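You operate a simulated robot arm through the tools that you are given. There is no shell and no other tool. Be economical: measure what you need, move in short steps, check, and stop when the job is done.

You run a simulated robot arm. Do the job below in one go: nothing can be reset, and whatever is moved stays where it is left.

## Task
Put the blue cord spool from the desk top on top of the polishing pad and the white cord spool on top of the pink toy wooden cake. Take the cream castor and leave it on top of the grey castor. Do these in any order. Set down upright: cord spool.

It is judged by the outcome, as a careful person would: the job done as asked, and still so three seconds after it is handed in. It fails if anything else is knocked over, pushed out of place, dropped, spilled or broken.

## Robot
A 7-joint arm with a two-finger parallel gripper, fixed in place. Base frame: the origin is at the foot of the arm, x ahead of it, y to its left, z up; the work surface is at about z = 790. Units: mm, degrees, N and s.
With the tool pointing down near the work surface it reaches from about 300 to 700 mm from the base axis. Its first joint turns from -66.0 to 66.0 degrees. Payload 1.57 kg.
The TCP is the grasp point between the finger pads, 30 mm short of the fingertips. In the tool frame z runs along the fingers and y along their closing line. The gripper opens to 110 mm. The fingers are 24 mm wide and 12 mm thick; the gripper's body (48 by 112 mm) begins 78 mm behind the TCP.
Orientation is that of the tool frame in the base frame, as a unit quaternion [w, x, y, z]. With the fingers straight down and closing along the base's y, the tool's x points along the base's -x, its y along +y and its z along -z.

## Interface
- The arm moves only by the tool nudge_tool. Its argument "deltas" is text: rows parted by semicolons, each of 7 numbers parted by spaces: the shift along the tool's x, y, z in mm, then the turn, a rotation vector about the tool's x, y, z in degrees, then the closure, from 0 (fully open) to 1 (shut). In form: x y z ax ay az grip; .... A call has 1 to 20 rows; each row is the pose to reach, as a shift and turn from the pose commanded when the call began, along the tool's axes at that moment. Rows are played at 5 a second. More than 50 mm and 8.6 degrees between two rows, or a gripper value outside its range, and nothing of the call is played. A pose out of reach is approached as far as the arm can. The call stops where the force on the tool passes 40 N (or 10 N more than at its start, if that is more) or the arm is blocked; 0.2 s more then pass. The fingers move at their own pace (about 108 mm/s each) and stop on an object; they squeeze with about 30 N. The grip force told is the motor's: it shows also when the fingers shut on nothing. Time passes only in rows, and 0.2 s behind the last, so rows that repeat a pose let the fingers close. It gives the time, the measured TCP pose, the force on the tool (base axes), the opening and the grip force at its end, in the units of the frame above (readings bear some noise), with the torque about the TCP (base axes, N m) and any sound that the robot's microphone picked up, and new pictures: "views" is both (left out), scene, wrist or none.
- Cameras (640 x 400 px; columns grow to the right, rows downward): "scene" is fixed at [160.7, -397.6, 1384.4]; the picture's right is [0.77, -0.64, 0.00], its down [-0.47, -0.56, -0.69] and it looks along [0.44, 0.53, -0.73] (base axes); focal length 321 px, centre (320, 200). "wrist" rides on the gripper at [70, 16, -141] in the tool frame; the picture's right is [-0.23, 0.97, 0.00], its down [-0.85, -0.20, -0.48] and it looks along [-0.47, -0.11, 0.88] (tool axes); focal length 222 px, centre (320, 200).
- pixel_to_xyz(camera, pixels): for up to 12 pixels [column, row] of the newest picture of that camera ("zoom" is the newest enlarged one), the place [x, y, z] in the base frame of the surface seen there, good to about 2 mm. The clock stands still meanwhile.
- enlarge(camera, box): a new picture of the part [left, top, right, bottom] of that camera's present view, enlarged. The clock stands still meanwhile.
- job_done(): hands the job in; it is judged then, once.

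Go step by step. Measure first, check grasps and placings, and put right what went wrong. The budget is 80 turns and 200 pictures, counting those below and the enlarged ones. Unless the task says otherwise, let go and move clear before handing in, and close with one line.

The tools are called after "Call:" by a JSON object that holds its "op" and its "data". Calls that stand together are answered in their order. nudge_tool: Moves the arm, as the interface text tells. Its arguments: {"type":"object","properties":{"deltas":{"type":"string"},"views":{"type":"string","enum":["both","scene","wrist","none"]}},"required":["deltas"]} The other tools are called the same way: pixel_to_xyz (camera, pixels) gives the place of the surface under pixels of a picture; enlarge (camera, box) takes an enlarged picture of a part of a camera's view; job_done () hands the job in.

At the start:

```text
time_s: 0.0
ee_pos: [352.4, -144.6, 1067.4]
tool_rot: [0.0, 0.0, 1.0, 0.0]
force: [0.3, -0.6, 0.4]
wrist_torque: [0.02, 0.01, 0.01]
grip_width: 110.1
grip_force: 0.0
```

scene: 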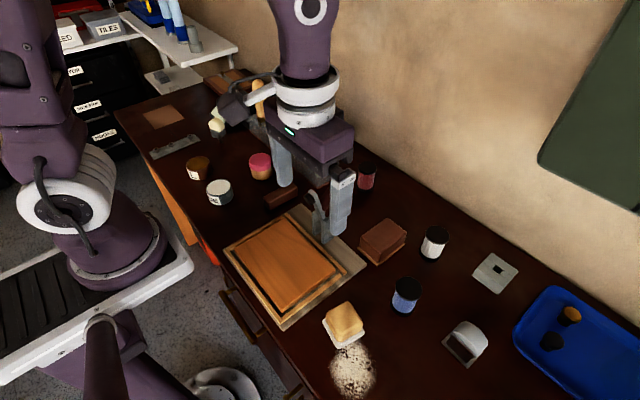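
wrist: 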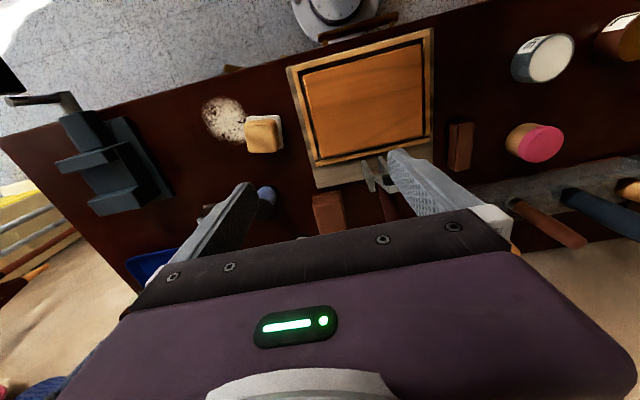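

The scene shows spool-like items at (406,295) blue, (434,243) white, (366,177) red, plus castor-like objects around (465,342) and (217,125). I'll enlarge to identify them.

Call:
{"op": "enlarge", "data": {"camera": "scene", "box": [320, 200, 640, 400]}}

Call:
{"op": "enlarge", "data": {"camera": "scene", "box": [110, 60, 430, 260]}}

```text
2.00 times, centred on (480, 300) of scene
```

zoom: 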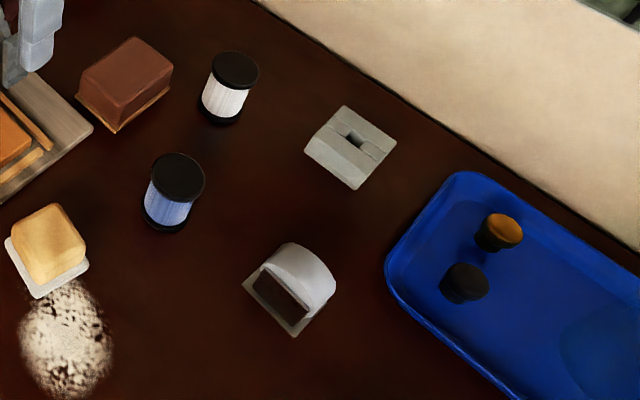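

```text
2.00 times, centred on (270, 160) of scene
```

zoom: 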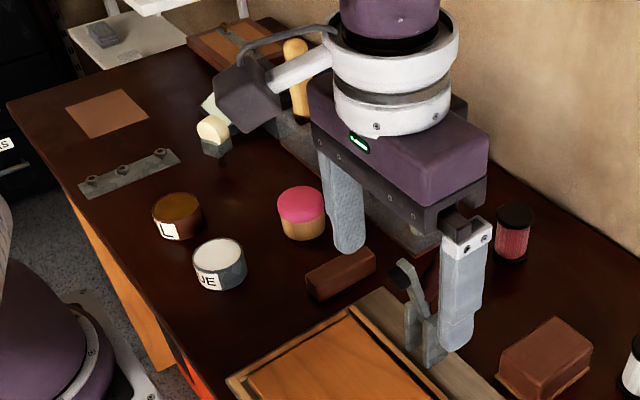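

I need finer detail to tell the castors and the pad apart; enlarging several spots.

Call:
{"op": "enlarge", "data": {"camera": "scene", "box": [170, 80, 290, 155]}}

Call:
{"op": "enlarge", "data": {"camera": "scene", "box": [510, 280, 640, 361]}}

Call:
{"op": "enlarge", "data": {"camera": "scene", "box": [310, 210, 430, 350]}}

Call:
{"op": "enlarge", "data": {"camera": "wrist", "box": [440, 0, 640, 125]}}

```text
5.33 times, centred on (230, 118) of scene
```

zoom: 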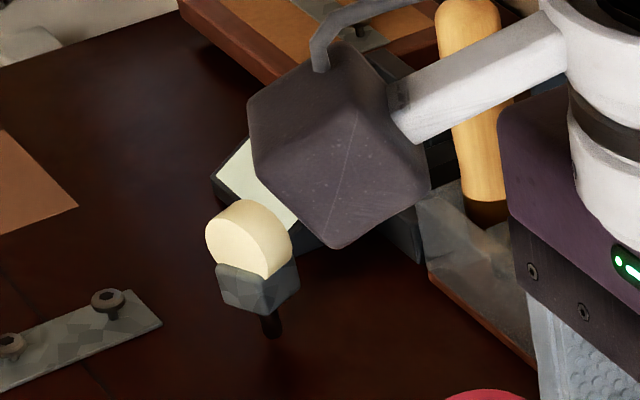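

```text
4.92 times, centred on (575, 320) of scene
```

zoom: 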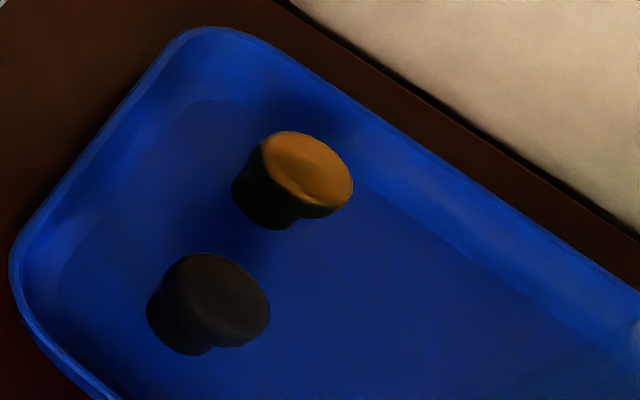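

```text
2.86 times, centred on (370, 280) of scene
```

zoom: 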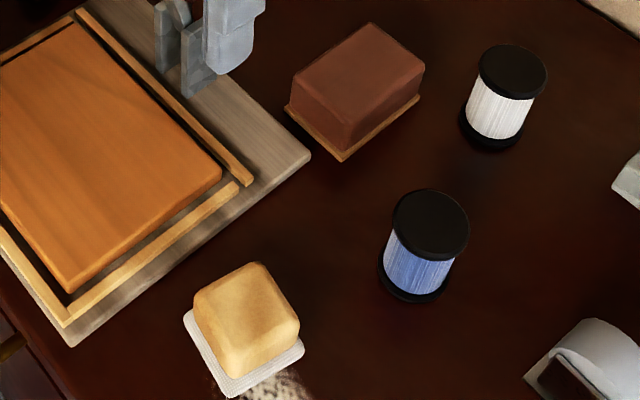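

```text
3.20 times, centred on (540, 62) of wrist
```

zoom: 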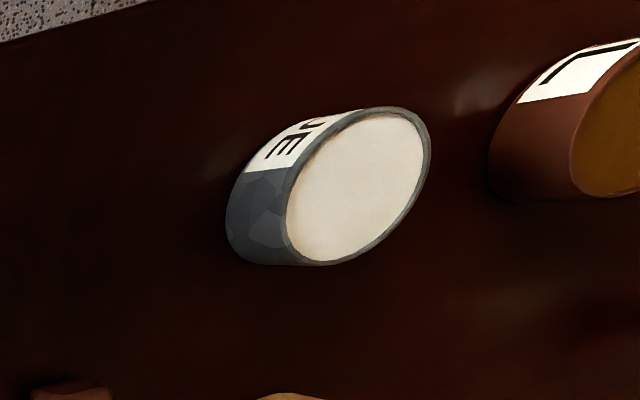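

The cream-wheeled thing at (217,125) looks like a castor, and (465,342) may be the grey castor. Measuring spots before moving for a better look.

Call:
{"op": "pixel_to_xyz", "data": {"camera": "scene", "pixels": [[215, 122], [218, 134], [221, 141], [214, 108], [260, 160], [343, 318], [383, 236], [406, 286], [435, 233], [470, 335], [163, 116], [497, 265]]}}

Call:
{"op": "nudge_tool", "data": {"deltas": "0 40 0 0 0 0 0; 0 80 0 0 0 0 0; 0 120 0 0 0 0 0; 0 160 0 0 0 0 0; 0 200 0 0 0 0 0; 0 240 0 0 0 0 0; 0 280 0 0 0 0 0; 0 300 0 0 0 0 0"}}

```text
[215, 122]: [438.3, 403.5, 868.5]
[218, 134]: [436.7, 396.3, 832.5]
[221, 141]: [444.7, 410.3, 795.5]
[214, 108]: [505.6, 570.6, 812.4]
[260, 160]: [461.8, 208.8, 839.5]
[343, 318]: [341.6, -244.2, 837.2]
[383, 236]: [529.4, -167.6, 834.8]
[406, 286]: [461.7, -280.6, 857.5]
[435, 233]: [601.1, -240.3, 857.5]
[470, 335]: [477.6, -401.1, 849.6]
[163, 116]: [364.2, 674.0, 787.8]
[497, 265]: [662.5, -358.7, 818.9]
```

```text
time_s: 1.8
ee_pos: [352.6, 155.7, 1067.4]
tool_rot: [0.0, 0.0, 1.0, 0.0]
force: [-0.6, 0.2, 0.2]
wrist_torque: [-0.02, 0.01, 0.02]
grip_width: 109.9
grip_force: 0.0
```

scene: 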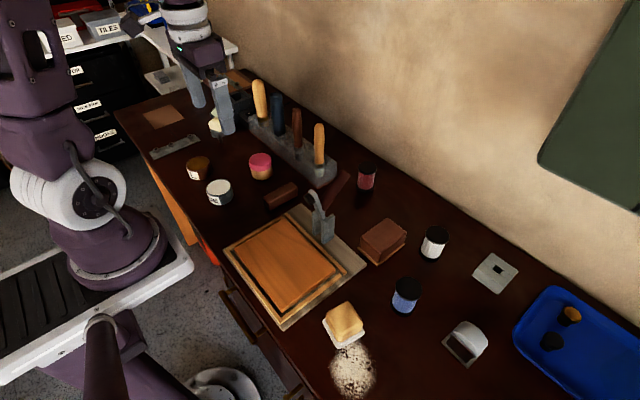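
wrist: 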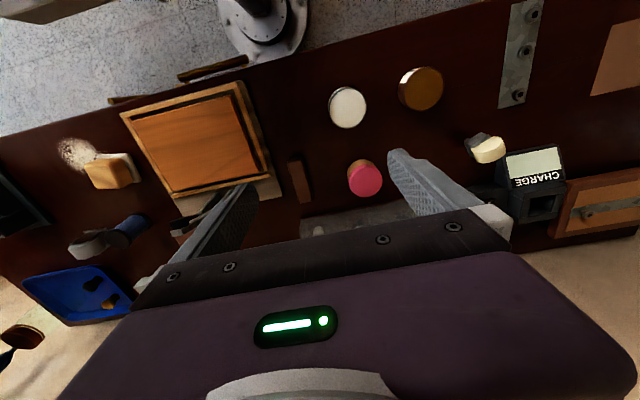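

Call:
{"op": "enlarge", "data": {"camera": "wrist", "box": [440, 90, 600, 190]}}

Call:
{"op": "enlarge", "data": {"camera": "wrist", "box": [40, 130, 200, 330]}}

Call:
{"op": "enlarge", "data": {"camera": "scene", "box": [430, 300, 510, 380]}}

Call:
{"op": "enlarge", "data": {"camera": "wrist", "box": [310, 60, 450, 210]}}

```text
4.00 times, centred on (520, 140) of wrist
```

zoom: 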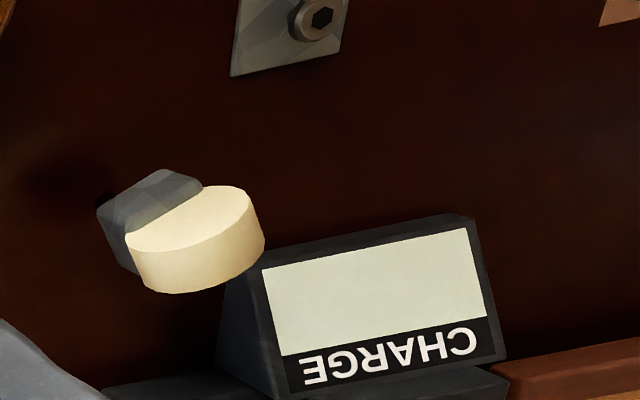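

```text
2.00 times, centred on (120, 230) of wrist
```

zoom: 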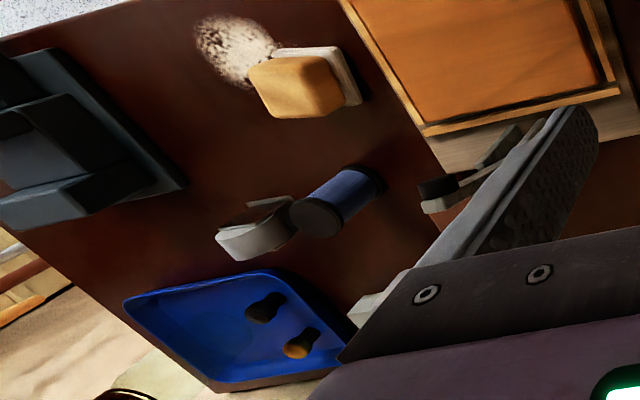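

```text
5.00 times, centred on (470, 340) of scene
```

zoom: 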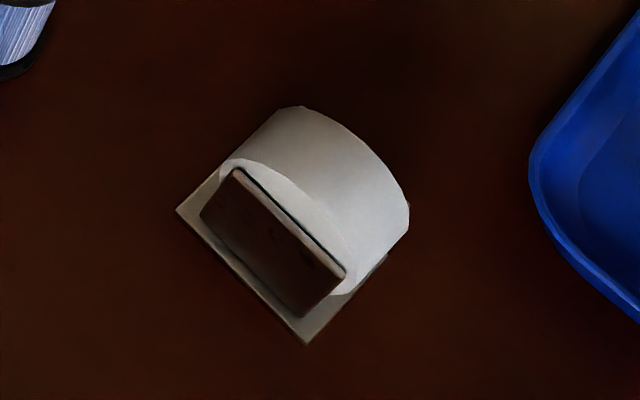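

```text
2.67 times, centred on (380, 135) of wrist
```

zoom: 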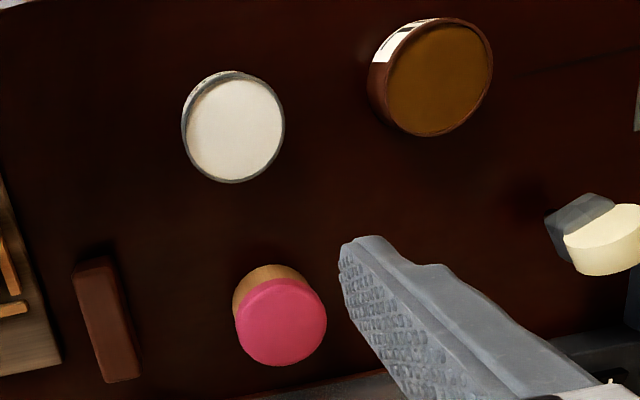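

The yellow block on white (344,322) and brown block on tan (383,240) are both pad candidates; looking closer at each, and at the slotted grey thing.

Call:
{"op": "enlarge", "data": {"camera": "scene", "box": [315, 295, 375, 355]}}

Call:
{"op": "enlarge", "data": {"camera": "scene", "box": [350, 210, 410, 270]}}

Call:
{"op": "enlarge", "data": {"camera": "scene", "box": [465, 245, 525, 305]}}

```text
6.67 times, centred on (345, 325) of scene
```

zoom: 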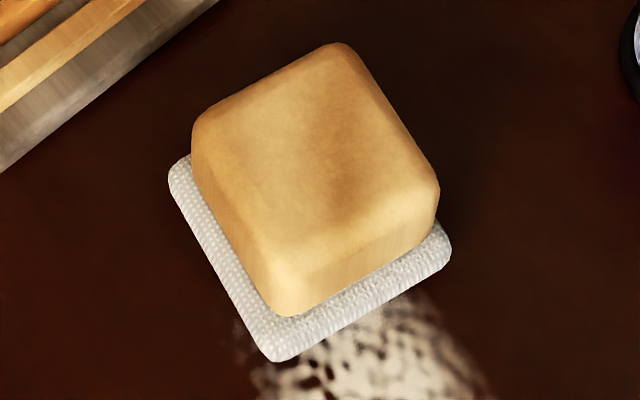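

```text
6.67 times, centred on (380, 240) of scene
```

zoom: 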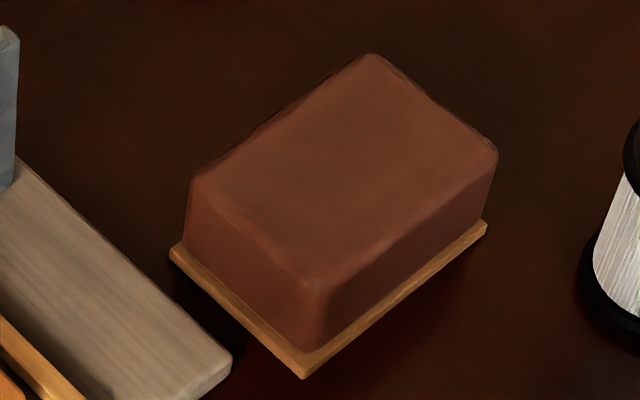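

```text
6.67 times, centred on (495, 275) of scene
```

zoom: 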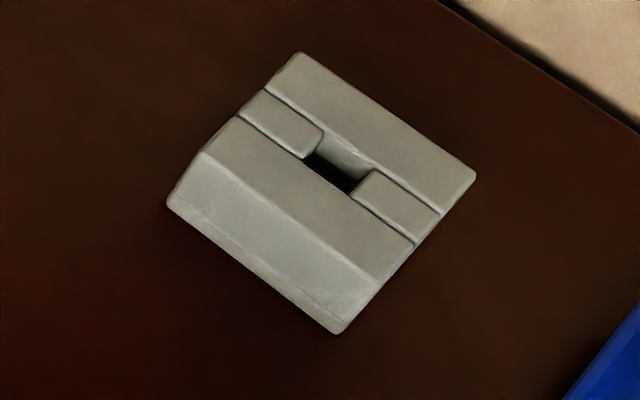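

The yellow block has a white cloth base, so it's the polishing pad; brown on cork is a sanding block. I move the wrist camera over the grey wheel object (470,335) to see it from above.

Call:
{"op": "nudge_tool", "data": {"deltas": "0 -45 0 0 0 0 0; -10 -90 0 0 0 0 0; -20 -135 0 0 0 0 0; -30 -180 0 0 0 0 0; -40 -225 0 0 0 0 0; -50 -270 5 0 0 0 0; -65 -315 10 0 0 0 0; -80 -360 15 0 0 0 0; -95 -405 25 0 0 0 0; -110 -445 35 0 0 0 0; -125 -485 45 0 0 0 0; -138 -515 55 0 0 0 0; -148 -536 67 0 0 0 0"}}

```text
time_s: 4.6
ee_pos: [500.2, -381.6, 1001.4]
tool_rot: [0.0, 0.0, 1.0, 0.0]
force: [-0.1, 0.1, -0.2]
wrist_torque: [0.07, -0.04, -0.02]
grip_width: 110.1
grip_force: 0.0
```

scene: 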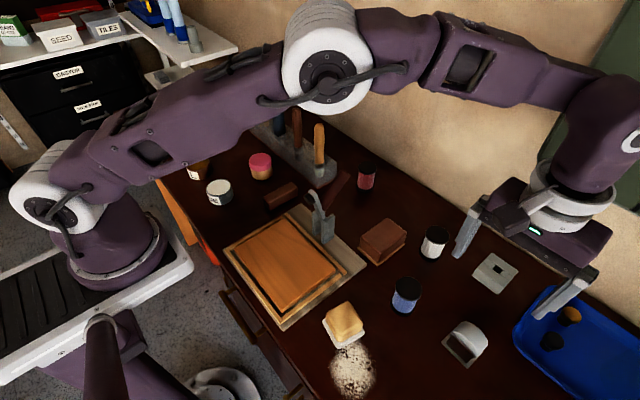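
wrist: 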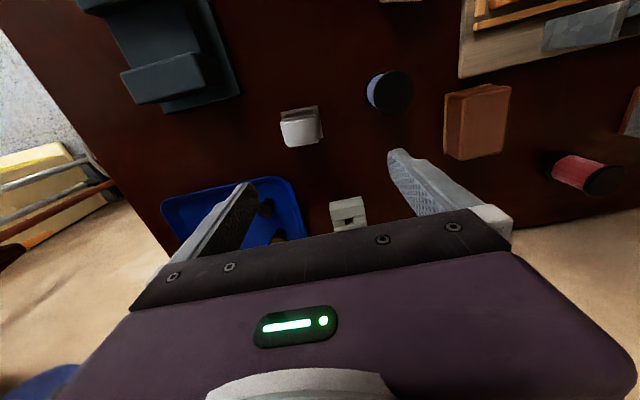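

Call:
{"op": "enlarge", "data": {"camera": "wrist", "box": [250, 80, 370, 240]}}

Call:
{"op": "enlarge", "data": {"camera": "wrist", "box": [270, 90, 340, 160]}}

Call:
{"op": "enlarge", "data": {"camera": "scene", "box": [195, 95, 245, 145]}}

```text
2.50 times, centred on (310, 160) of wrist
```

zoom: 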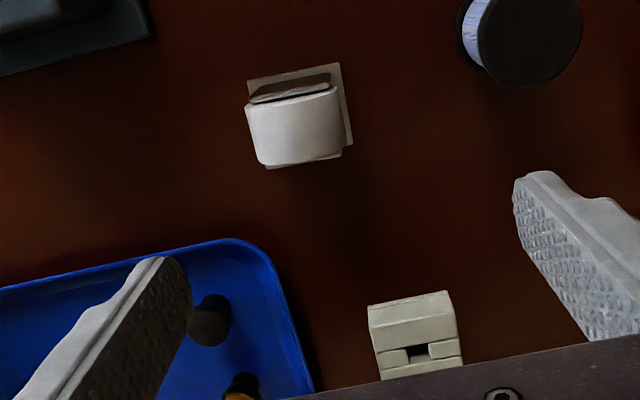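

```text
5.71 times, centred on (305, 125) of wrist
```

zoom: 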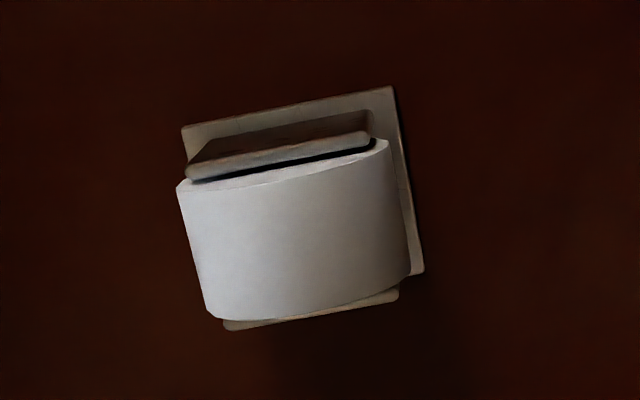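

```text
8.00 times, centred on (220, 120) of scene
```

zoom: 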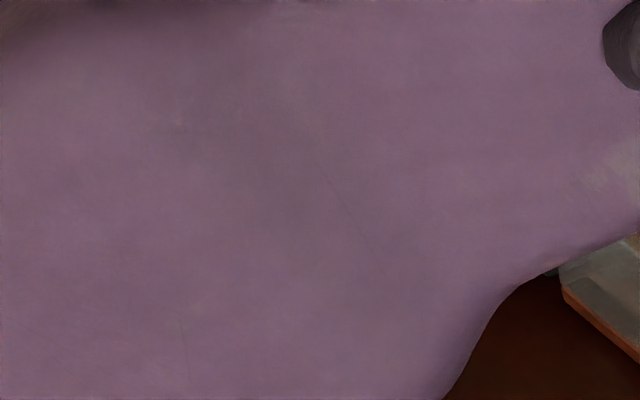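

The grey castor is an upturned plate castor: plate, two fork cheeks and a wide wheel. I'll measure its geometry in an enlarged wrist view, and the spools and pad.

Call:
{"op": "enlarge", "data": {"camera": "wrist", "box": [270, 90, 340, 160]}}

Call:
{"op": "pixel_to_xyz", "data": {"camera": "zoom", "pixels": [[190, 190], [380, 150], [300, 190], [200, 250], [290, 220], [395, 210], [290, 250], [300, 290], [215, 310], [408, 270], [185, 130], [390, 92]]}}

Call:
{"op": "pixel_to_xyz", "data": {"camera": "zoom", "pixels": [[422, 268], [195, 172], [365, 135], [280, 152], [300, 312], [310, 300], [300, 270], [250, 240], [350, 230], [390, 292], [230, 326]]}}

Call:
{"op": "pixel_to_xyz", "data": {"camera": "scene", "pixels": [[397, 284], [416, 284], [406, 279], [406, 290], [426, 234], [444, 234], [434, 228], [434, 240], [345, 305], [334, 318], [356, 322], [345, 333]]}}

```text
5.71 times, centred on (305, 125) of wrist
```

zoom: 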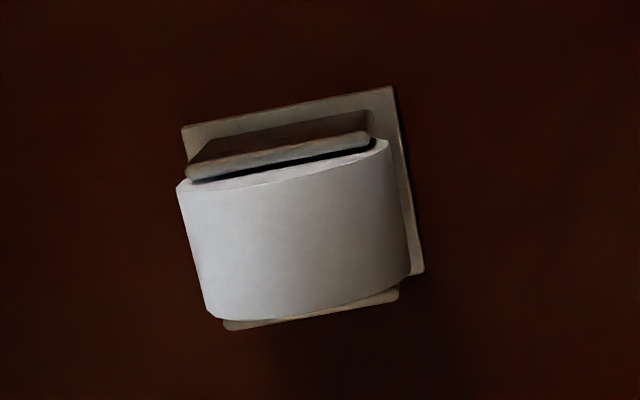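

```text
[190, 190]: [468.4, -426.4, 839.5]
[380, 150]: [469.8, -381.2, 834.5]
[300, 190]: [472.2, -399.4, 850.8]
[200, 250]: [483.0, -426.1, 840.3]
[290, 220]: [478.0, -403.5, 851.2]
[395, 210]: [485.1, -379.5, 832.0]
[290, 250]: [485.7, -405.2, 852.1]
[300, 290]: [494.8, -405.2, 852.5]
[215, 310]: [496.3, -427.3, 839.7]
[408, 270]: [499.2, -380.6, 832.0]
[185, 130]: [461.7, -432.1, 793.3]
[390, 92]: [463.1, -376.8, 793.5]
```

```text
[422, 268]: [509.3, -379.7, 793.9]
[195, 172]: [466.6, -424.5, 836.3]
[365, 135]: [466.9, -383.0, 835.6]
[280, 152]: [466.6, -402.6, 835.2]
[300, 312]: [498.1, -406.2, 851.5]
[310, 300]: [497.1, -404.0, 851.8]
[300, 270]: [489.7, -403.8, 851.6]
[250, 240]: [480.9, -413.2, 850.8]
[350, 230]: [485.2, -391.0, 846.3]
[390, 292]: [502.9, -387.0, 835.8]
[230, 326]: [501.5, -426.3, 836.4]
```

```text
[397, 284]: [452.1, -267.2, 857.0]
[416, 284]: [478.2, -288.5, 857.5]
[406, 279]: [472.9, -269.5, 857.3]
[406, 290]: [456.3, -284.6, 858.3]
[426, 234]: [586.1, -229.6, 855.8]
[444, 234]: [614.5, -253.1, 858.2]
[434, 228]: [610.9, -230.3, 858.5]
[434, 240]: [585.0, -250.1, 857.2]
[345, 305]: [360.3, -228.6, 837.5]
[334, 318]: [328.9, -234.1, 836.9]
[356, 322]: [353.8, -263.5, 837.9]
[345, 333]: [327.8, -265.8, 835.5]
```

Blue spool centre ≈(465,-277), top 858; pad top centre ≈(342,-247,837). I move above the blue spool with fingers partly closed and check.

Call:
{"op": "nudge_tool", "data": {"deltas": "12 35 10 0 0 0 0.3; 24 70 25 0 0 0 0.35; 35 104 45 0 0 0 0.35; 35 104 80 0 0 0 0.35; 35 104 80 0 0 0 0.35"}}

Call:
{"op": "enlarge", "data": {"camera": "wrist", "box": [200, 60, 440, 260]}}

Call:
{"op": "enlarge", "data": {"camera": "scene", "box": [310, 190, 470, 350]}}

```text
time_s: 5.8
ee_pos: [465.6, -276.2, 923.2]
tool_rot: [0.0, 0.001, 1.0, 0.0]
force: [0.9, 0.2, -0.6]
wrist_torque: [-0.02, 0.01, 0.01]
grip_width: 71.5
grip_force: 0.0
```

scene: 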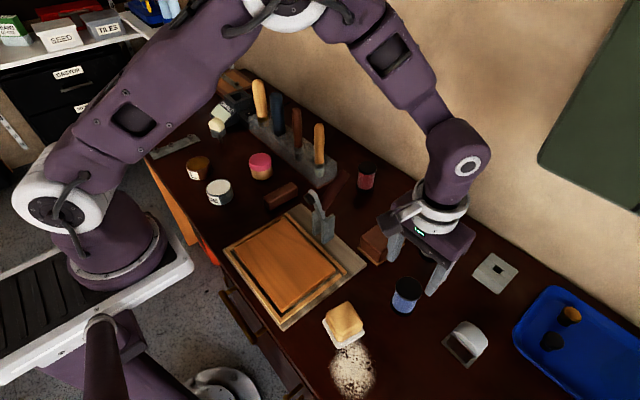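
wrist: 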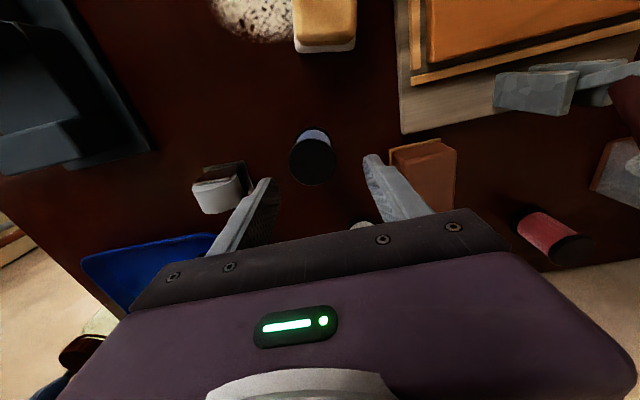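

```text
2.00 times, centred on (320, 160) of wrist
```

zoom: 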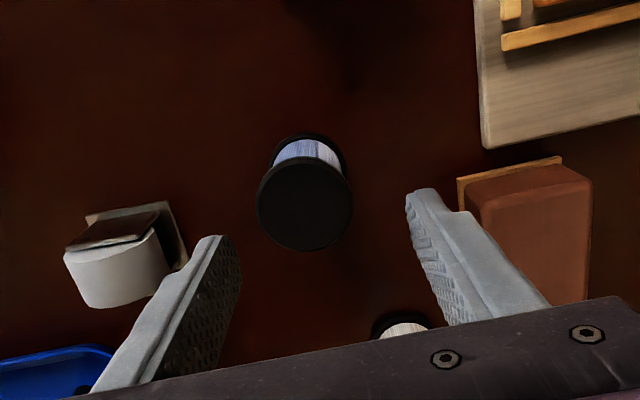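

```text
2.50 times, centred on (390, 270) of scene
```

zoom: 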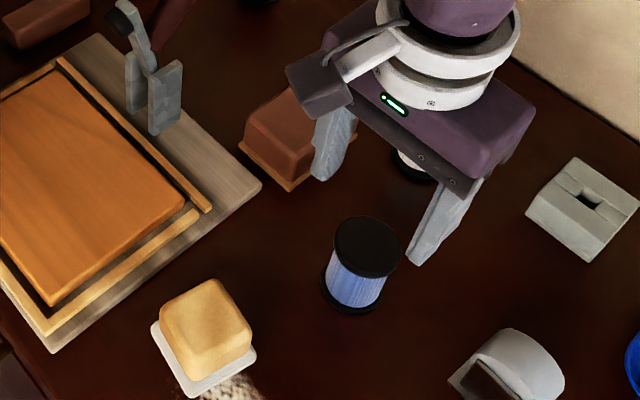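

Checking the spool top centre precisely in the wrist view.

Call:
{"op": "pixel_to_xyz", "data": {"camera": "wrist", "pixels": [[291, 160], [334, 160], [312, 143], [312, 182], [312, 160]]}}

```text
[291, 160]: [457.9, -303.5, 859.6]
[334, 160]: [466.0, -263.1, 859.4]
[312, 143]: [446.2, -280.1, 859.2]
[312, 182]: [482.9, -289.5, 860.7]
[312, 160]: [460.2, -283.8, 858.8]
```

Centre is ≈(463,-283), diameter ≈40. I shift 6 mm, go down to z≈832 and grip.

Call:
{"op": "nudge_tool", "data": {"deltas": "2 -6.5 20 0 0 0 0.35; 2 -6.5 45 0 0 0 0.35; 2 -6.5 70 0 0 0 0.35; 2 -6.5 91 0 0 0 0.35; 2 -6.5 91 0 0 0 0.35", "views": "none"}}

Call:
{"op": "nudge_tool", "data": {"deltas": "0 0 0 0 0 0 0.6; 0 0 0 0 0 0 1; 0 0 0 0 0 0 1; 0 0 0 0 0 0 1", "views": "both"}}

```text
time_s: 7.0
ee_pos: [465.5, -284.2, 829.9]
tool_rot: [0.001, 0.0, 1.0, 0.001]
force: [0.6, 0.6, 0.3]
wrist_torque: [0.01, 0.01, -0.01]
grip_width: 71.2
grip_force: 0.0
```

```text
time_s: 8.0
ee_pos: [465.1, -284.6, 829.9]
tool_rot: [0.0, 0.0, 1.0, 0.0]
force: [0.3, 0.3, -1.3]
wrist_torque: [0.02, -0.04, 0.0]
grip_width: 46.5
grip_force: 30.0
```

scene: 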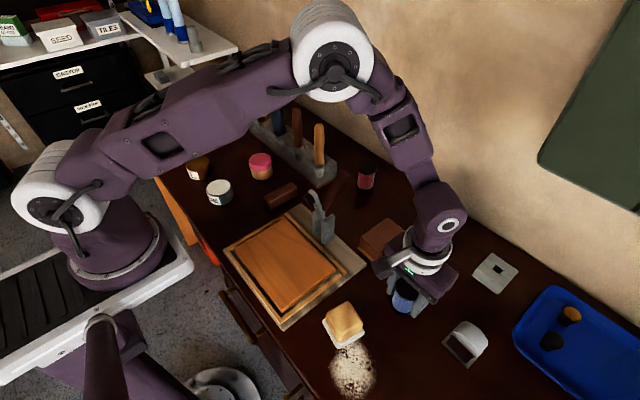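
wrist: 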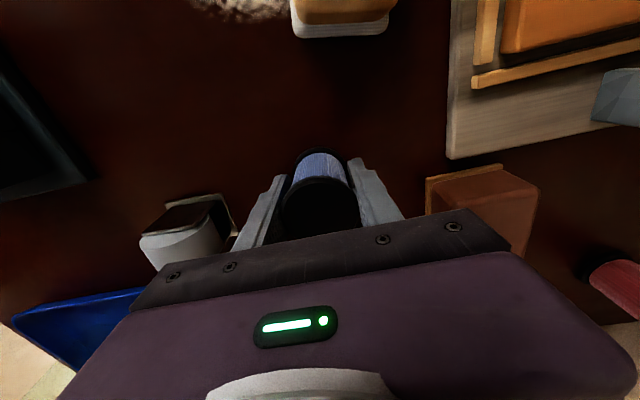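

The spool is held (46.5 mm). I lift, carry over the pad and look.

Call:
{"op": "nudge_tool", "data": {"deltas": "0 0 30 0 0 0 1", "views": "none"}}

```text
time_s: 8.4
ee_pos: [464.9, -285.8, 820.6]
tool_rot: [0.002, -0.001, 1.0, -0.002]
force: [-11.3, 8.5, 33.0]
wrist_torque: [1.18, 0.72, 0.22]
grip_width: 46.4
grip_force: 30.2
stopped in row 1: the force on the tool passed its limit (the readings are from after the stop); the commanded pose is now the measured one
```

That was my sign error: +z is down, and it stopped on contact with force 33 N. I now lift with -z and check the grip.

Call:
{"op": "nudge_tool", "data": {"deltas": "0 0 -10 0 0 0 1; 0 0 -40 0 0 0 1; 0 0 -70 0 0 0 1; 0 0 -90 0 0 0 1; 0 0 -90 0 0 0 1"}}

Call:
{"op": "enlarge", "data": {"camera": "scene", "box": [310, 190, 470, 350]}}

```text
time_s: 9.6
ee_pos: [466.9, -286.0, 908.7]
tool_rot: [0.003, 0.0, 1.0, -0.002]
force: [-0.1, 0.3, -0.8]
wrist_torque: [-0.01, -0.03, 0.02]
grip_width: 46.6
grip_force: 30.1
```

scene: 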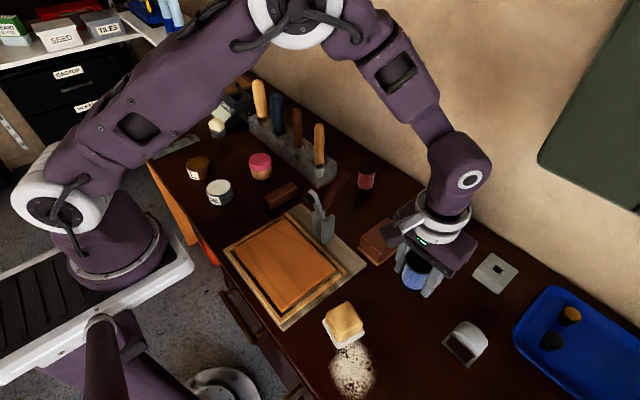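
wrist: 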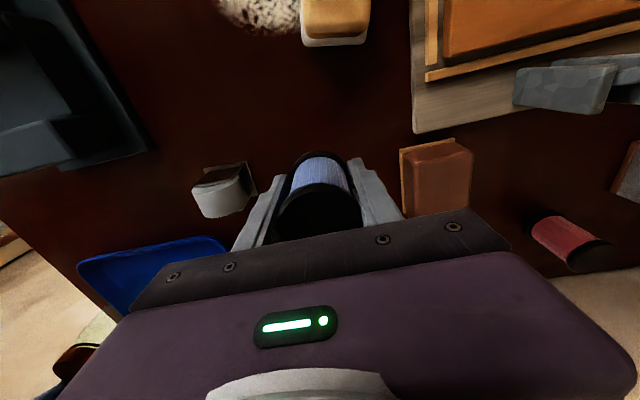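

```text
2.50 times, centred on (390, 270) of scene
```

zoom: 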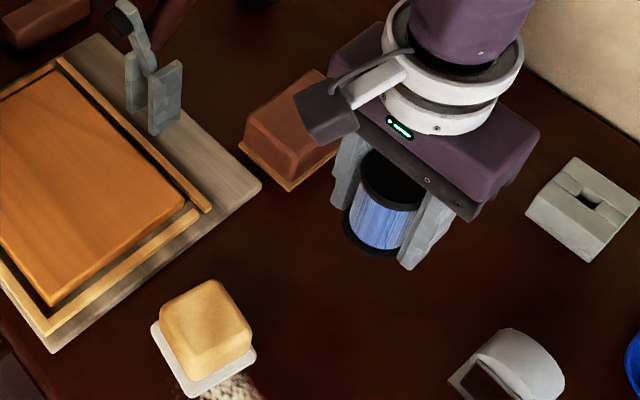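

The spool is held upright with its foot near the fingertips. Now the pad's edges, measured from this zoom.

Call:
{"op": "pixel_to_xyz", "data": {"camera": "zoom", "pixels": [[165, 308], [212, 282], [248, 325], [203, 350], [205, 315], [188, 295], [230, 302], [228, 338], [183, 330], [154, 326], [193, 393], [254, 353]]}}

Call:
{"op": "pixel_to_xyz", "data": {"camera": "wrist", "pixels": [[303, 20], [370, 10], [303, 38], [368, 36], [330, 10]]}}

```text
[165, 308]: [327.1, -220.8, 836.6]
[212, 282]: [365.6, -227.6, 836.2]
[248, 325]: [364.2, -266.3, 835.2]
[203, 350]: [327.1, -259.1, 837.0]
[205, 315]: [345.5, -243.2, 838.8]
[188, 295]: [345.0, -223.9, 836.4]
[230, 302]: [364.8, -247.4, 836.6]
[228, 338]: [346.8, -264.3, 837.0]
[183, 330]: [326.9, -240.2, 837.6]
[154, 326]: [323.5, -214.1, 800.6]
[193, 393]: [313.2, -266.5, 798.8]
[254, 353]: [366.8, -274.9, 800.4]
```

```text
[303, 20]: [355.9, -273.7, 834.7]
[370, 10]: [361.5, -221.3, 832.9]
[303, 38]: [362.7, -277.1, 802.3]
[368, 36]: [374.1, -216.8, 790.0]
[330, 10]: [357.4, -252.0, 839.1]
```

Pad top centre is ≈(346,-244,838). I carry the spool there.

Call:
{"op": "nudge_tool", "data": {"deltas": "40 14 0 0 0 0 1; 80 28 0 0 0 0 1; 120.5 42 0 0 0 0 1; 120.5 42 15 0 0 0 1; 120.5 42 28 0 0 0 1; 120.5 42 28 0 0 0 1"}}

Call:
{"op": "enlarge", "data": {"camera": "scene", "box": [280, 230, 440, 370]}}

```text
time_s: 11.0
ee_pos: [347.2, -243.9, 879.1]
tool_rot: [0.002, 0.0, 1.0, -0.001]
force: [1.5, -0.2, -0.9]
wrist_torque: [0.01, -0.01, -0.02]
grip_width: 46.5
grip_force: 30.3
```

scene: 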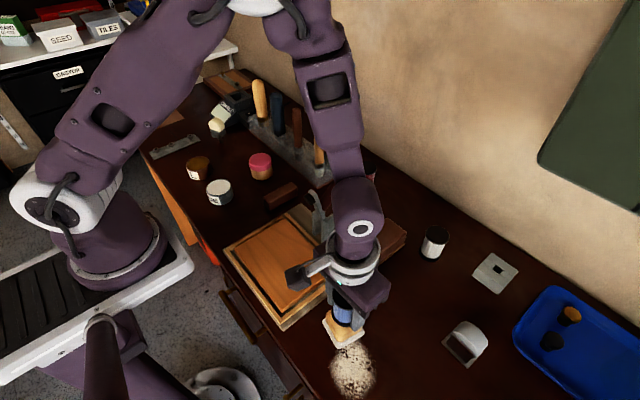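
wrist: 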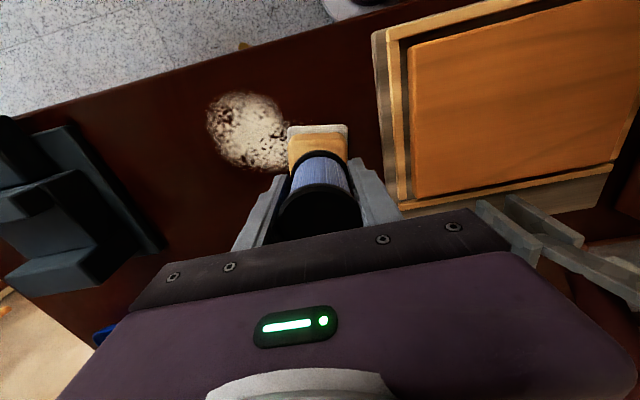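

```text
2.86 times, centred on (360, 300) of scene
```

zoom: 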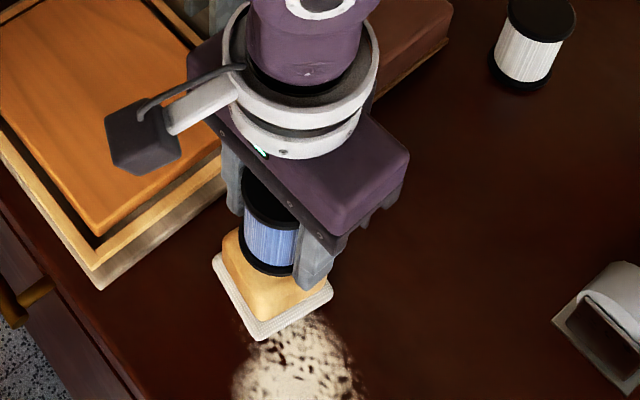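

I check the spool's position relative to the pad from several visible points.

Call:
{"op": "pixel_to_xyz", "data": {"camera": "zoom", "pixels": [[240, 235], [252, 262], [270, 273], [288, 272], [245, 255], [230, 260], [262, 295], [300, 305], [315, 290], [226, 238], [270, 300], [270, 235]]}}

Call:
{"op": "pixel_to_xyz", "data": {"camera": "wrist", "pixels": [[320, 152], [292, 180], [348, 180], [320, 138], [295, 140], [343, 140], [318, 195], [280, 225], [360, 220]]}}

```text
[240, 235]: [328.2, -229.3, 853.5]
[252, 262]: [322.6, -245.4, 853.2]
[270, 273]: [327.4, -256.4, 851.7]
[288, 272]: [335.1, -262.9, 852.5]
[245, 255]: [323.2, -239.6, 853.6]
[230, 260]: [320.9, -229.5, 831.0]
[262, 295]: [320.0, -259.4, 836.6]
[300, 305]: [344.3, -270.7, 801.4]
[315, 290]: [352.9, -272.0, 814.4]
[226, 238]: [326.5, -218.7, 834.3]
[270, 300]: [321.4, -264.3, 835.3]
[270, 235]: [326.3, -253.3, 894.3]
```

```text
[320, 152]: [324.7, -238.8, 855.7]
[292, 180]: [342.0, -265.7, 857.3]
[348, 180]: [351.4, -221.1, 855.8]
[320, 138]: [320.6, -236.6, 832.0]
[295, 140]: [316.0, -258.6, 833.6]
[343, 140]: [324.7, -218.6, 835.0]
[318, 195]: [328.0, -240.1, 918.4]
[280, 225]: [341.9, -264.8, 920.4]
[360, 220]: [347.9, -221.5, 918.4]
```

Spool flange centre ≈(347,-243) sits over the pad, bottom ≈850, so 12 mm to go. Lowering gently.

Call:
{"op": "nudge_tool", "data": {"deltas": "-1 0 6 0 0 0 1; -1 0 9 0 0 0 1; -1 0 11 0 0 0 1; -1 0 11 0 0 0 1", "views": "none"}}

```text
time_s: 11.8
ee_pos: [348.0, -243.7, 869.7]
tool_rot: [0.004, -0.001, 1.0, -0.002]
force: [-1.8, 2.5, 16.4]
wrist_torque: [0.38, 0.2, -0.06]
grip_width: 46.4
grip_force: 30.5
stopped in row 4: the force on the tool passed its limit (the readings are from after the stop); the commanded pose is now the measured one
```

Contact at z 869.7. I release, opening slightly, then go up and look.

Call:
{"op": "nudge_tool", "data": {"deltas": "0 0 -0.5 0 0 0 0.55; 0 0 -0.5 0 0 0 0.4; 0 0 -0.5 0 0 0 0.35; 0 0 -0.5 0 0 0 0.35; 0 0 -30 0 0 0 0.35; 0 0 -70 0 0 0 0.35; 0 0 -100 0 0 0 0.35; 0 0 -100 0 0 0 0.35"}}

Call:
{"op": "enlarge", "data": {"camera": "scene", "box": [280, 230, 440, 370]}}

```text
time_s: 13.6
ee_pos: [347.7, -245.2, 969.0]
tool_rot: [0.004, 0.0, 1.0, -0.003]
force: [0.4, -1.3, 0.5]
wrist_torque: [0.01, -0.03, 0.03]
grip_width: 71.5
grip_force: 0.0
```

scene: 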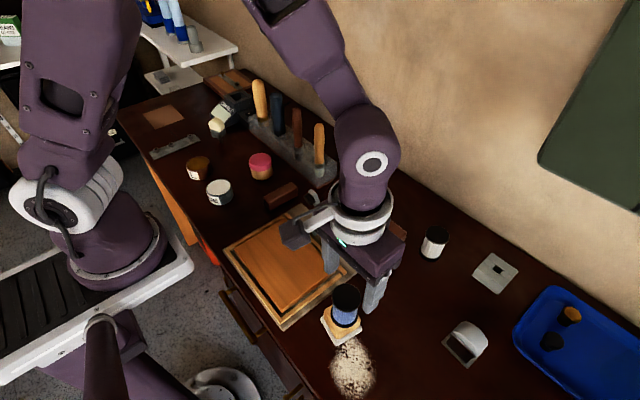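
wrist: 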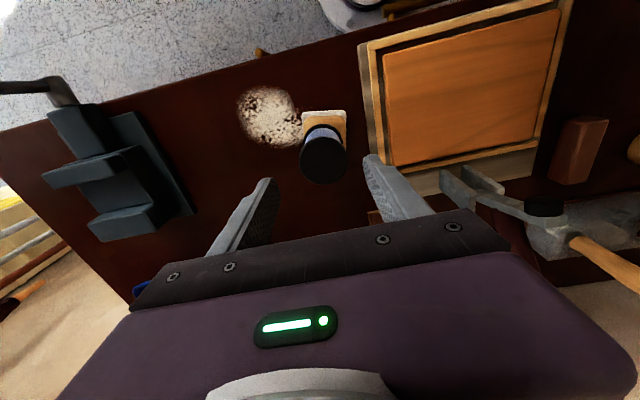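

```text
2.86 times, centred on (360, 300) of scene
```

zoom: 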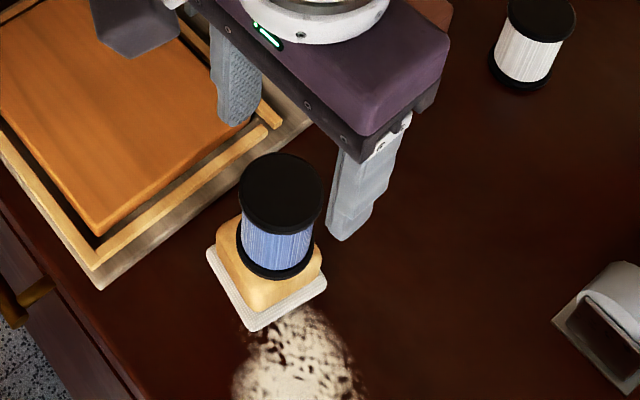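

Blue spool stands upright on the pad. Now over to the white spool near (600,-242).

Call:
{"op": "nudge_tool", "data": {"deltas": "-45 0 0 0 0 0 0.35; -90 0 0 0 0 0 0.35; -135 0 0 0 0 0 0.35; -180 0 5 0 0 0 0.35; -225 0 15 0 0 0 0.35; -252 0 35 0 0 0 0.35; -252 0 45 0 0 0 0.35; -252 0 45 0 0 0 0.35"}}

Call:
{"op": "enlarge", "data": {"camera": "wrist", "box": [240, 80, 480, 230]}}

Call:
{"op": "pixel_to_xyz", "data": {"camera": "wrist", "pixels": [[290, 160], [334, 160], [312, 140], [312, 182], [312, 160], [350, 120], [400, 120], [420, 120], [380, 150], [400, 160]]}}

```text
time_s: 15.4
ee_pos: [600.2, -242.9, 926.5]
tool_rot: [0.004, -0.001, 1.0, -0.003]
force: [0.1, -0.4, -1.0]
wrist_torque: [0.03, -0.03, 0.0]
grip_width: 71.3
grip_force: 0.1
```

scene: 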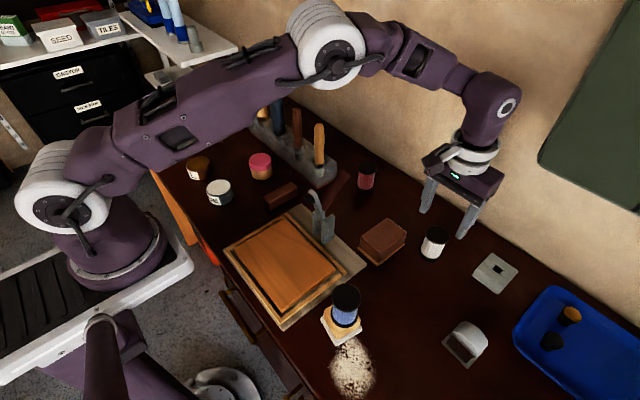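
wrist: 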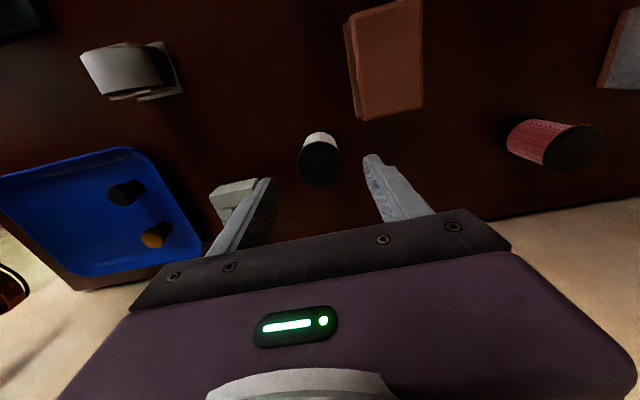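

```text
2.67 times, centred on (360, 155) of wrist
```

zoom: 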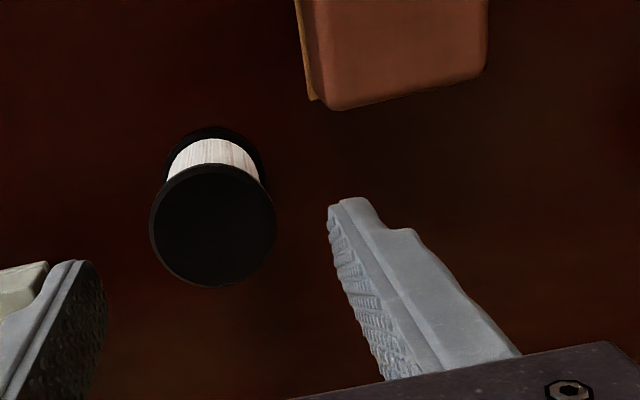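

```text
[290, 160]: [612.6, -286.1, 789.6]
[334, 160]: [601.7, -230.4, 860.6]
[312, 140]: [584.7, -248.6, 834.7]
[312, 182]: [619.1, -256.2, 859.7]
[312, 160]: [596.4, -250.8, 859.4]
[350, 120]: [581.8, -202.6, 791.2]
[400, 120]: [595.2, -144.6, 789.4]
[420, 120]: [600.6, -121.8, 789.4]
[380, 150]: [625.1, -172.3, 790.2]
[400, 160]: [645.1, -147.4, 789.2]
```

White spool centre ≈(602,-244), well between the fingers and clear of the sanding block. Going down and gripping.

Call:
{"op": "nudge_tool", "data": {"deltas": "-2 -1 25 0 0 0 0.35; -2 -1 50 0 0 0 0.35; -2 -1 75 0 0 0 0.35; -2 -1 93 0 0 0 0.35; -2 -1 93 0 0 0 0.35; -2 -1 93 0 0 0 0.7; -2 -1 93 0 0 0 1; -2 -1 93 0 0 0 1; -2 -1 93 0 0 0 1", "views": "wrist"}}

```text
time_s: 17.4
ee_pos: [602.9, -245.2, 832.3]
tool_rot: [0.003, -0.001, 1.0, -0.003]
force: [0.0, -0.1, 0.1]
wrist_torque: [-0.06, 0.0, -0.02]
grip_width: 46.8
grip_force: 29.8
```

wrist: 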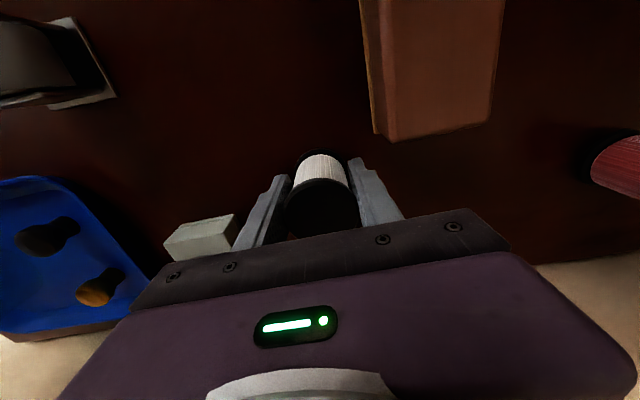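

White spool is gripped (46.8 mm). I lift high and measure obstacle heights and the cake.

Call:
{"op": "nudge_tool", "data": {"deltas": "0 0 -40 0 0 0 1; 0 0 -80 0 0 0 1; 20 0 -120 0 0 0 1; 50 0 -160 0 0 0 1; 90 0 -200 0 0 0 1; 130 10 -220 0 0 0 1; 135 40 -220 0 0 0 1"}}

Call:
{"op": "pixel_to_xyz", "data": {"camera": "scene", "pixels": [[257, 84], [275, 98], [296, 112], [319, 127], [315, 196], [260, 160], [250, 160], [270, 160], [260, 155], [260, 167], [217, 118]]}}

Call:
{"op": "enlarge", "data": {"camera": "scene", "box": [190, 90, 300, 210]}}

```text
refused: row 5 steps farther than a row can; nothing moved
```

```text
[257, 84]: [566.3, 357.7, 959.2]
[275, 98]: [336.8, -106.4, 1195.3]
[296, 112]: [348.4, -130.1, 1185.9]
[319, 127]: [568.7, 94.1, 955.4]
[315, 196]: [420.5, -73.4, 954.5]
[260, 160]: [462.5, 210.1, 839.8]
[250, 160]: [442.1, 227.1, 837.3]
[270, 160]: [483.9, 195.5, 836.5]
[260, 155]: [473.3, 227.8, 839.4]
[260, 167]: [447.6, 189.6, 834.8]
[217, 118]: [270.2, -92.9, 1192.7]
```

```text
3.33 times, centred on (245, 150) of scene
```

zoom: 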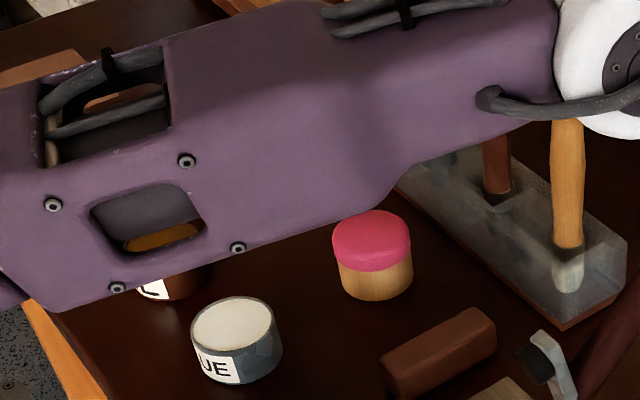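

Handles reach z≈960, so I travel at TCP ≈1040. Resend with smaller steps, going toward the cake at ≈(463,210,839).

Call:
{"op": "nudge_tool", "data": {"deltas": "0 0 -40 0 0 0 1; 0 0 -80 0 0 0 1; 10 0 -120 0 0 0 1; 35 0 -160 0 0 0 1; 60 0 -195 0 0 0 1; 90 20 -210 0 0 0 1; 115 60 -210 0 0 0 1; 125 105 -210 0 0 0 1; 130 150 -210 0 0 0 1; 135 195 -210 0 0 0 1; 140 240 -210 0 0 0 1; 140 285 -210 0 0 0 1; 140 330 -210 0 0 0 1; 140 375 -210 0 0 0 1; 140 415 -210 0 0 0 1; 140 453 -210 0 0 0 1; 140 453 -210 0 0 0 1"}}

Call:
{"op": "enlarge", "data": {"camera": "scene", "box": [190, 50, 310, 200]}}

Call:
{"op": "enlarge", "data": {"camera": "wrist", "box": [220, 50, 560, 250]}}

```text
time_s: 21.0
ee_pos: [457.9, 208.4, 1037.6]
tool_rot: [0.004, 0.0, 1.0, -0.002]
force: [0.2, -0.5, -0.3]
wrist_torque: [0.03, 0.01, 0.0]
grip_width: 46.6
grip_force: 29.8
```

scene: 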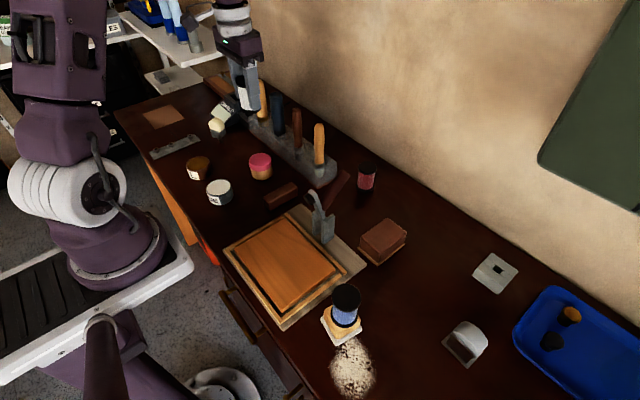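
wrist: 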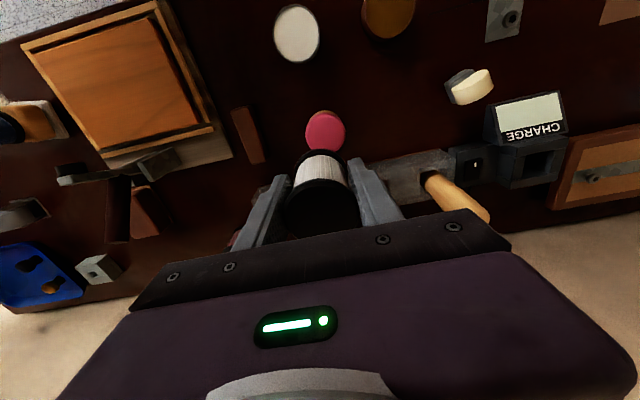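

```text
2.67 times, centred on (250, 125) of scene
```

zoom: 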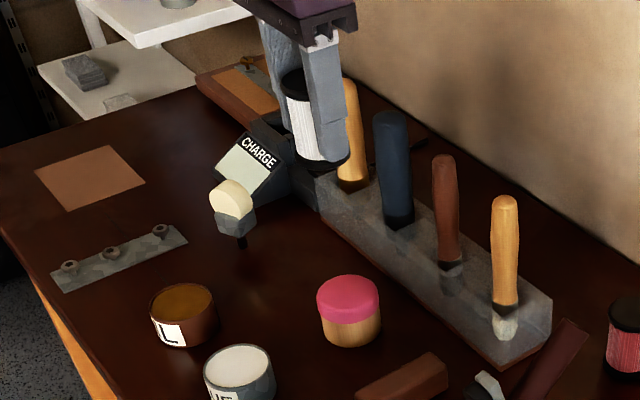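

```text
1.88 times, centred on (390, 150) of wrist
```

zoom: 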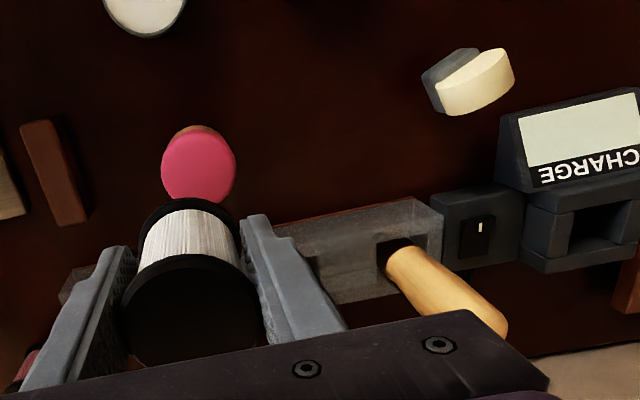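

The cake is at wrist (326,130); measuring its edges from both cameras.

Call:
{"op": "pixel_to_xyz", "data": {"camera": "wrist", "pixels": [[308, 132], [343, 132], [326, 118], [326, 145], [326, 132], [312, 120], [339, 144]]}}

Call:
{"op": "pixel_to_xyz", "data": {"camera": "scene", "pixels": [[251, 162], [269, 160], [260, 155], [262, 168], [260, 161], [254, 157], [267, 165]]}}

Call:
{"op": "pixel_to_xyz", "data": {"camera": "wrist", "pixels": [[320, 152], [296, 180], [345, 175], [320, 200], [290, 215], [358, 205]]}}

```text
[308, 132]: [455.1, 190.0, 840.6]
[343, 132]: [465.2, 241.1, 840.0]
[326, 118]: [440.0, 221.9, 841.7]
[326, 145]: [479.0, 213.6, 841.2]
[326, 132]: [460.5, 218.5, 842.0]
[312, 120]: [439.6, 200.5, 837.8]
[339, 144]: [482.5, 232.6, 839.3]
```

```text
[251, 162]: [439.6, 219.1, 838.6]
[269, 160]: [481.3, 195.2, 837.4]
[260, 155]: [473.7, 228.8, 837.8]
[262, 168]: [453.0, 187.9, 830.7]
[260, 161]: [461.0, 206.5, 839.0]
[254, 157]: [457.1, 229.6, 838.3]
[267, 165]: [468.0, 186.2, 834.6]
```

```text
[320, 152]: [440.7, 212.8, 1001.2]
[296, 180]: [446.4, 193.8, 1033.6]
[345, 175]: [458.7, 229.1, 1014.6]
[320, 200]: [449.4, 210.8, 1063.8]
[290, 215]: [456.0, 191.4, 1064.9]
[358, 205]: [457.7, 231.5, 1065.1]
```

Estimates put the cake at ≈(461,212). I descend to TCP 905 (spool foot ≈863) and re-measure.

Call:
{"op": "nudge_tool", "data": {"deltas": "-2 3 40 0 0 0 1; -2 3 80 0 0 0 1; -2 3 115 0 0 0 1; -2 3 132 0 0 0 1; -2 3 132 0 0 0 1"}}

Call:
{"op": "enlarge", "data": {"camera": "scene", "box": [220, 110, 300, 190]}}

Call:
{"op": "enlarge", "data": {"camera": "wrist", "box": [260, 100, 380, 220]}}

```text
time_s: 22.2
ee_pos: [462.0, 211.2, 906.6]
tool_rot: [0.003, -0.001, 1.0, -0.002]
force: [-0.1, 0.2, -0.1]
wrist_torque: [0.01, 0.0, -0.03]
grip_width: 46.5
grip_force: 30.0
```

scene: 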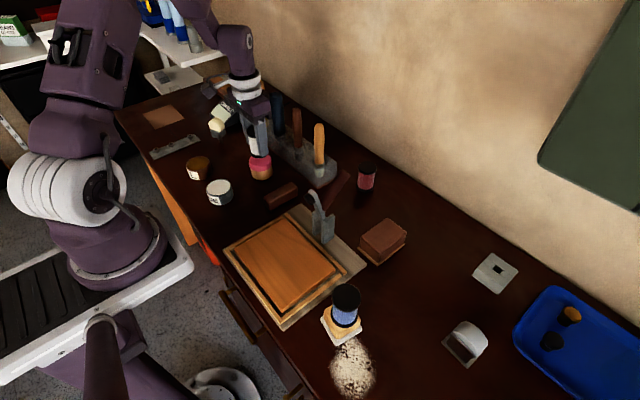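
wrist: 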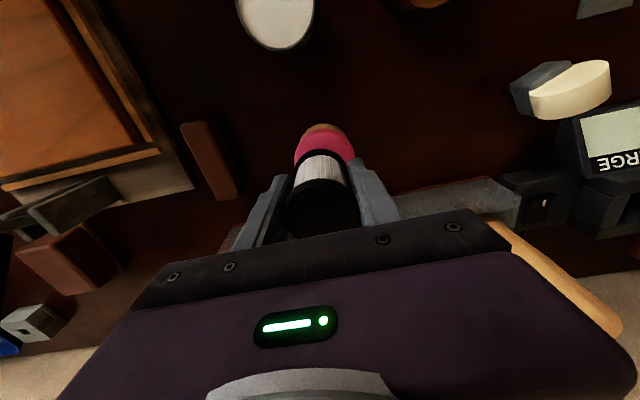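

```text
5.00 times, centred on (260, 150) of scene
```

zoom: 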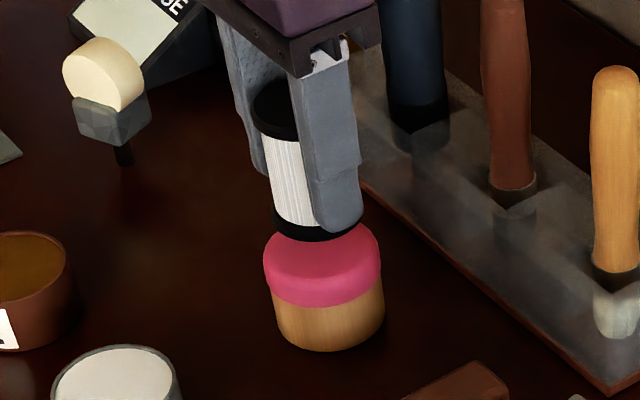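

```text
3.33 times, centred on (320, 160) of wrist
```

zoom: 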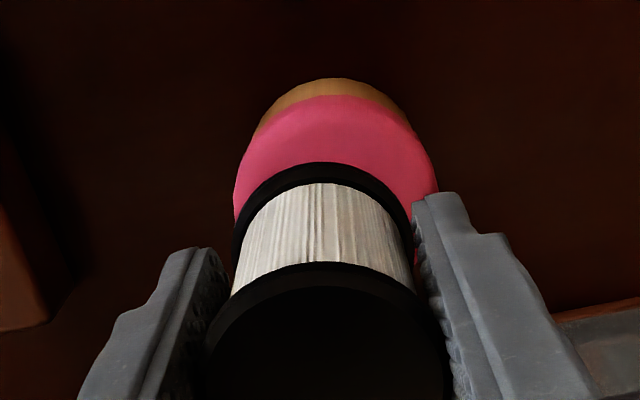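

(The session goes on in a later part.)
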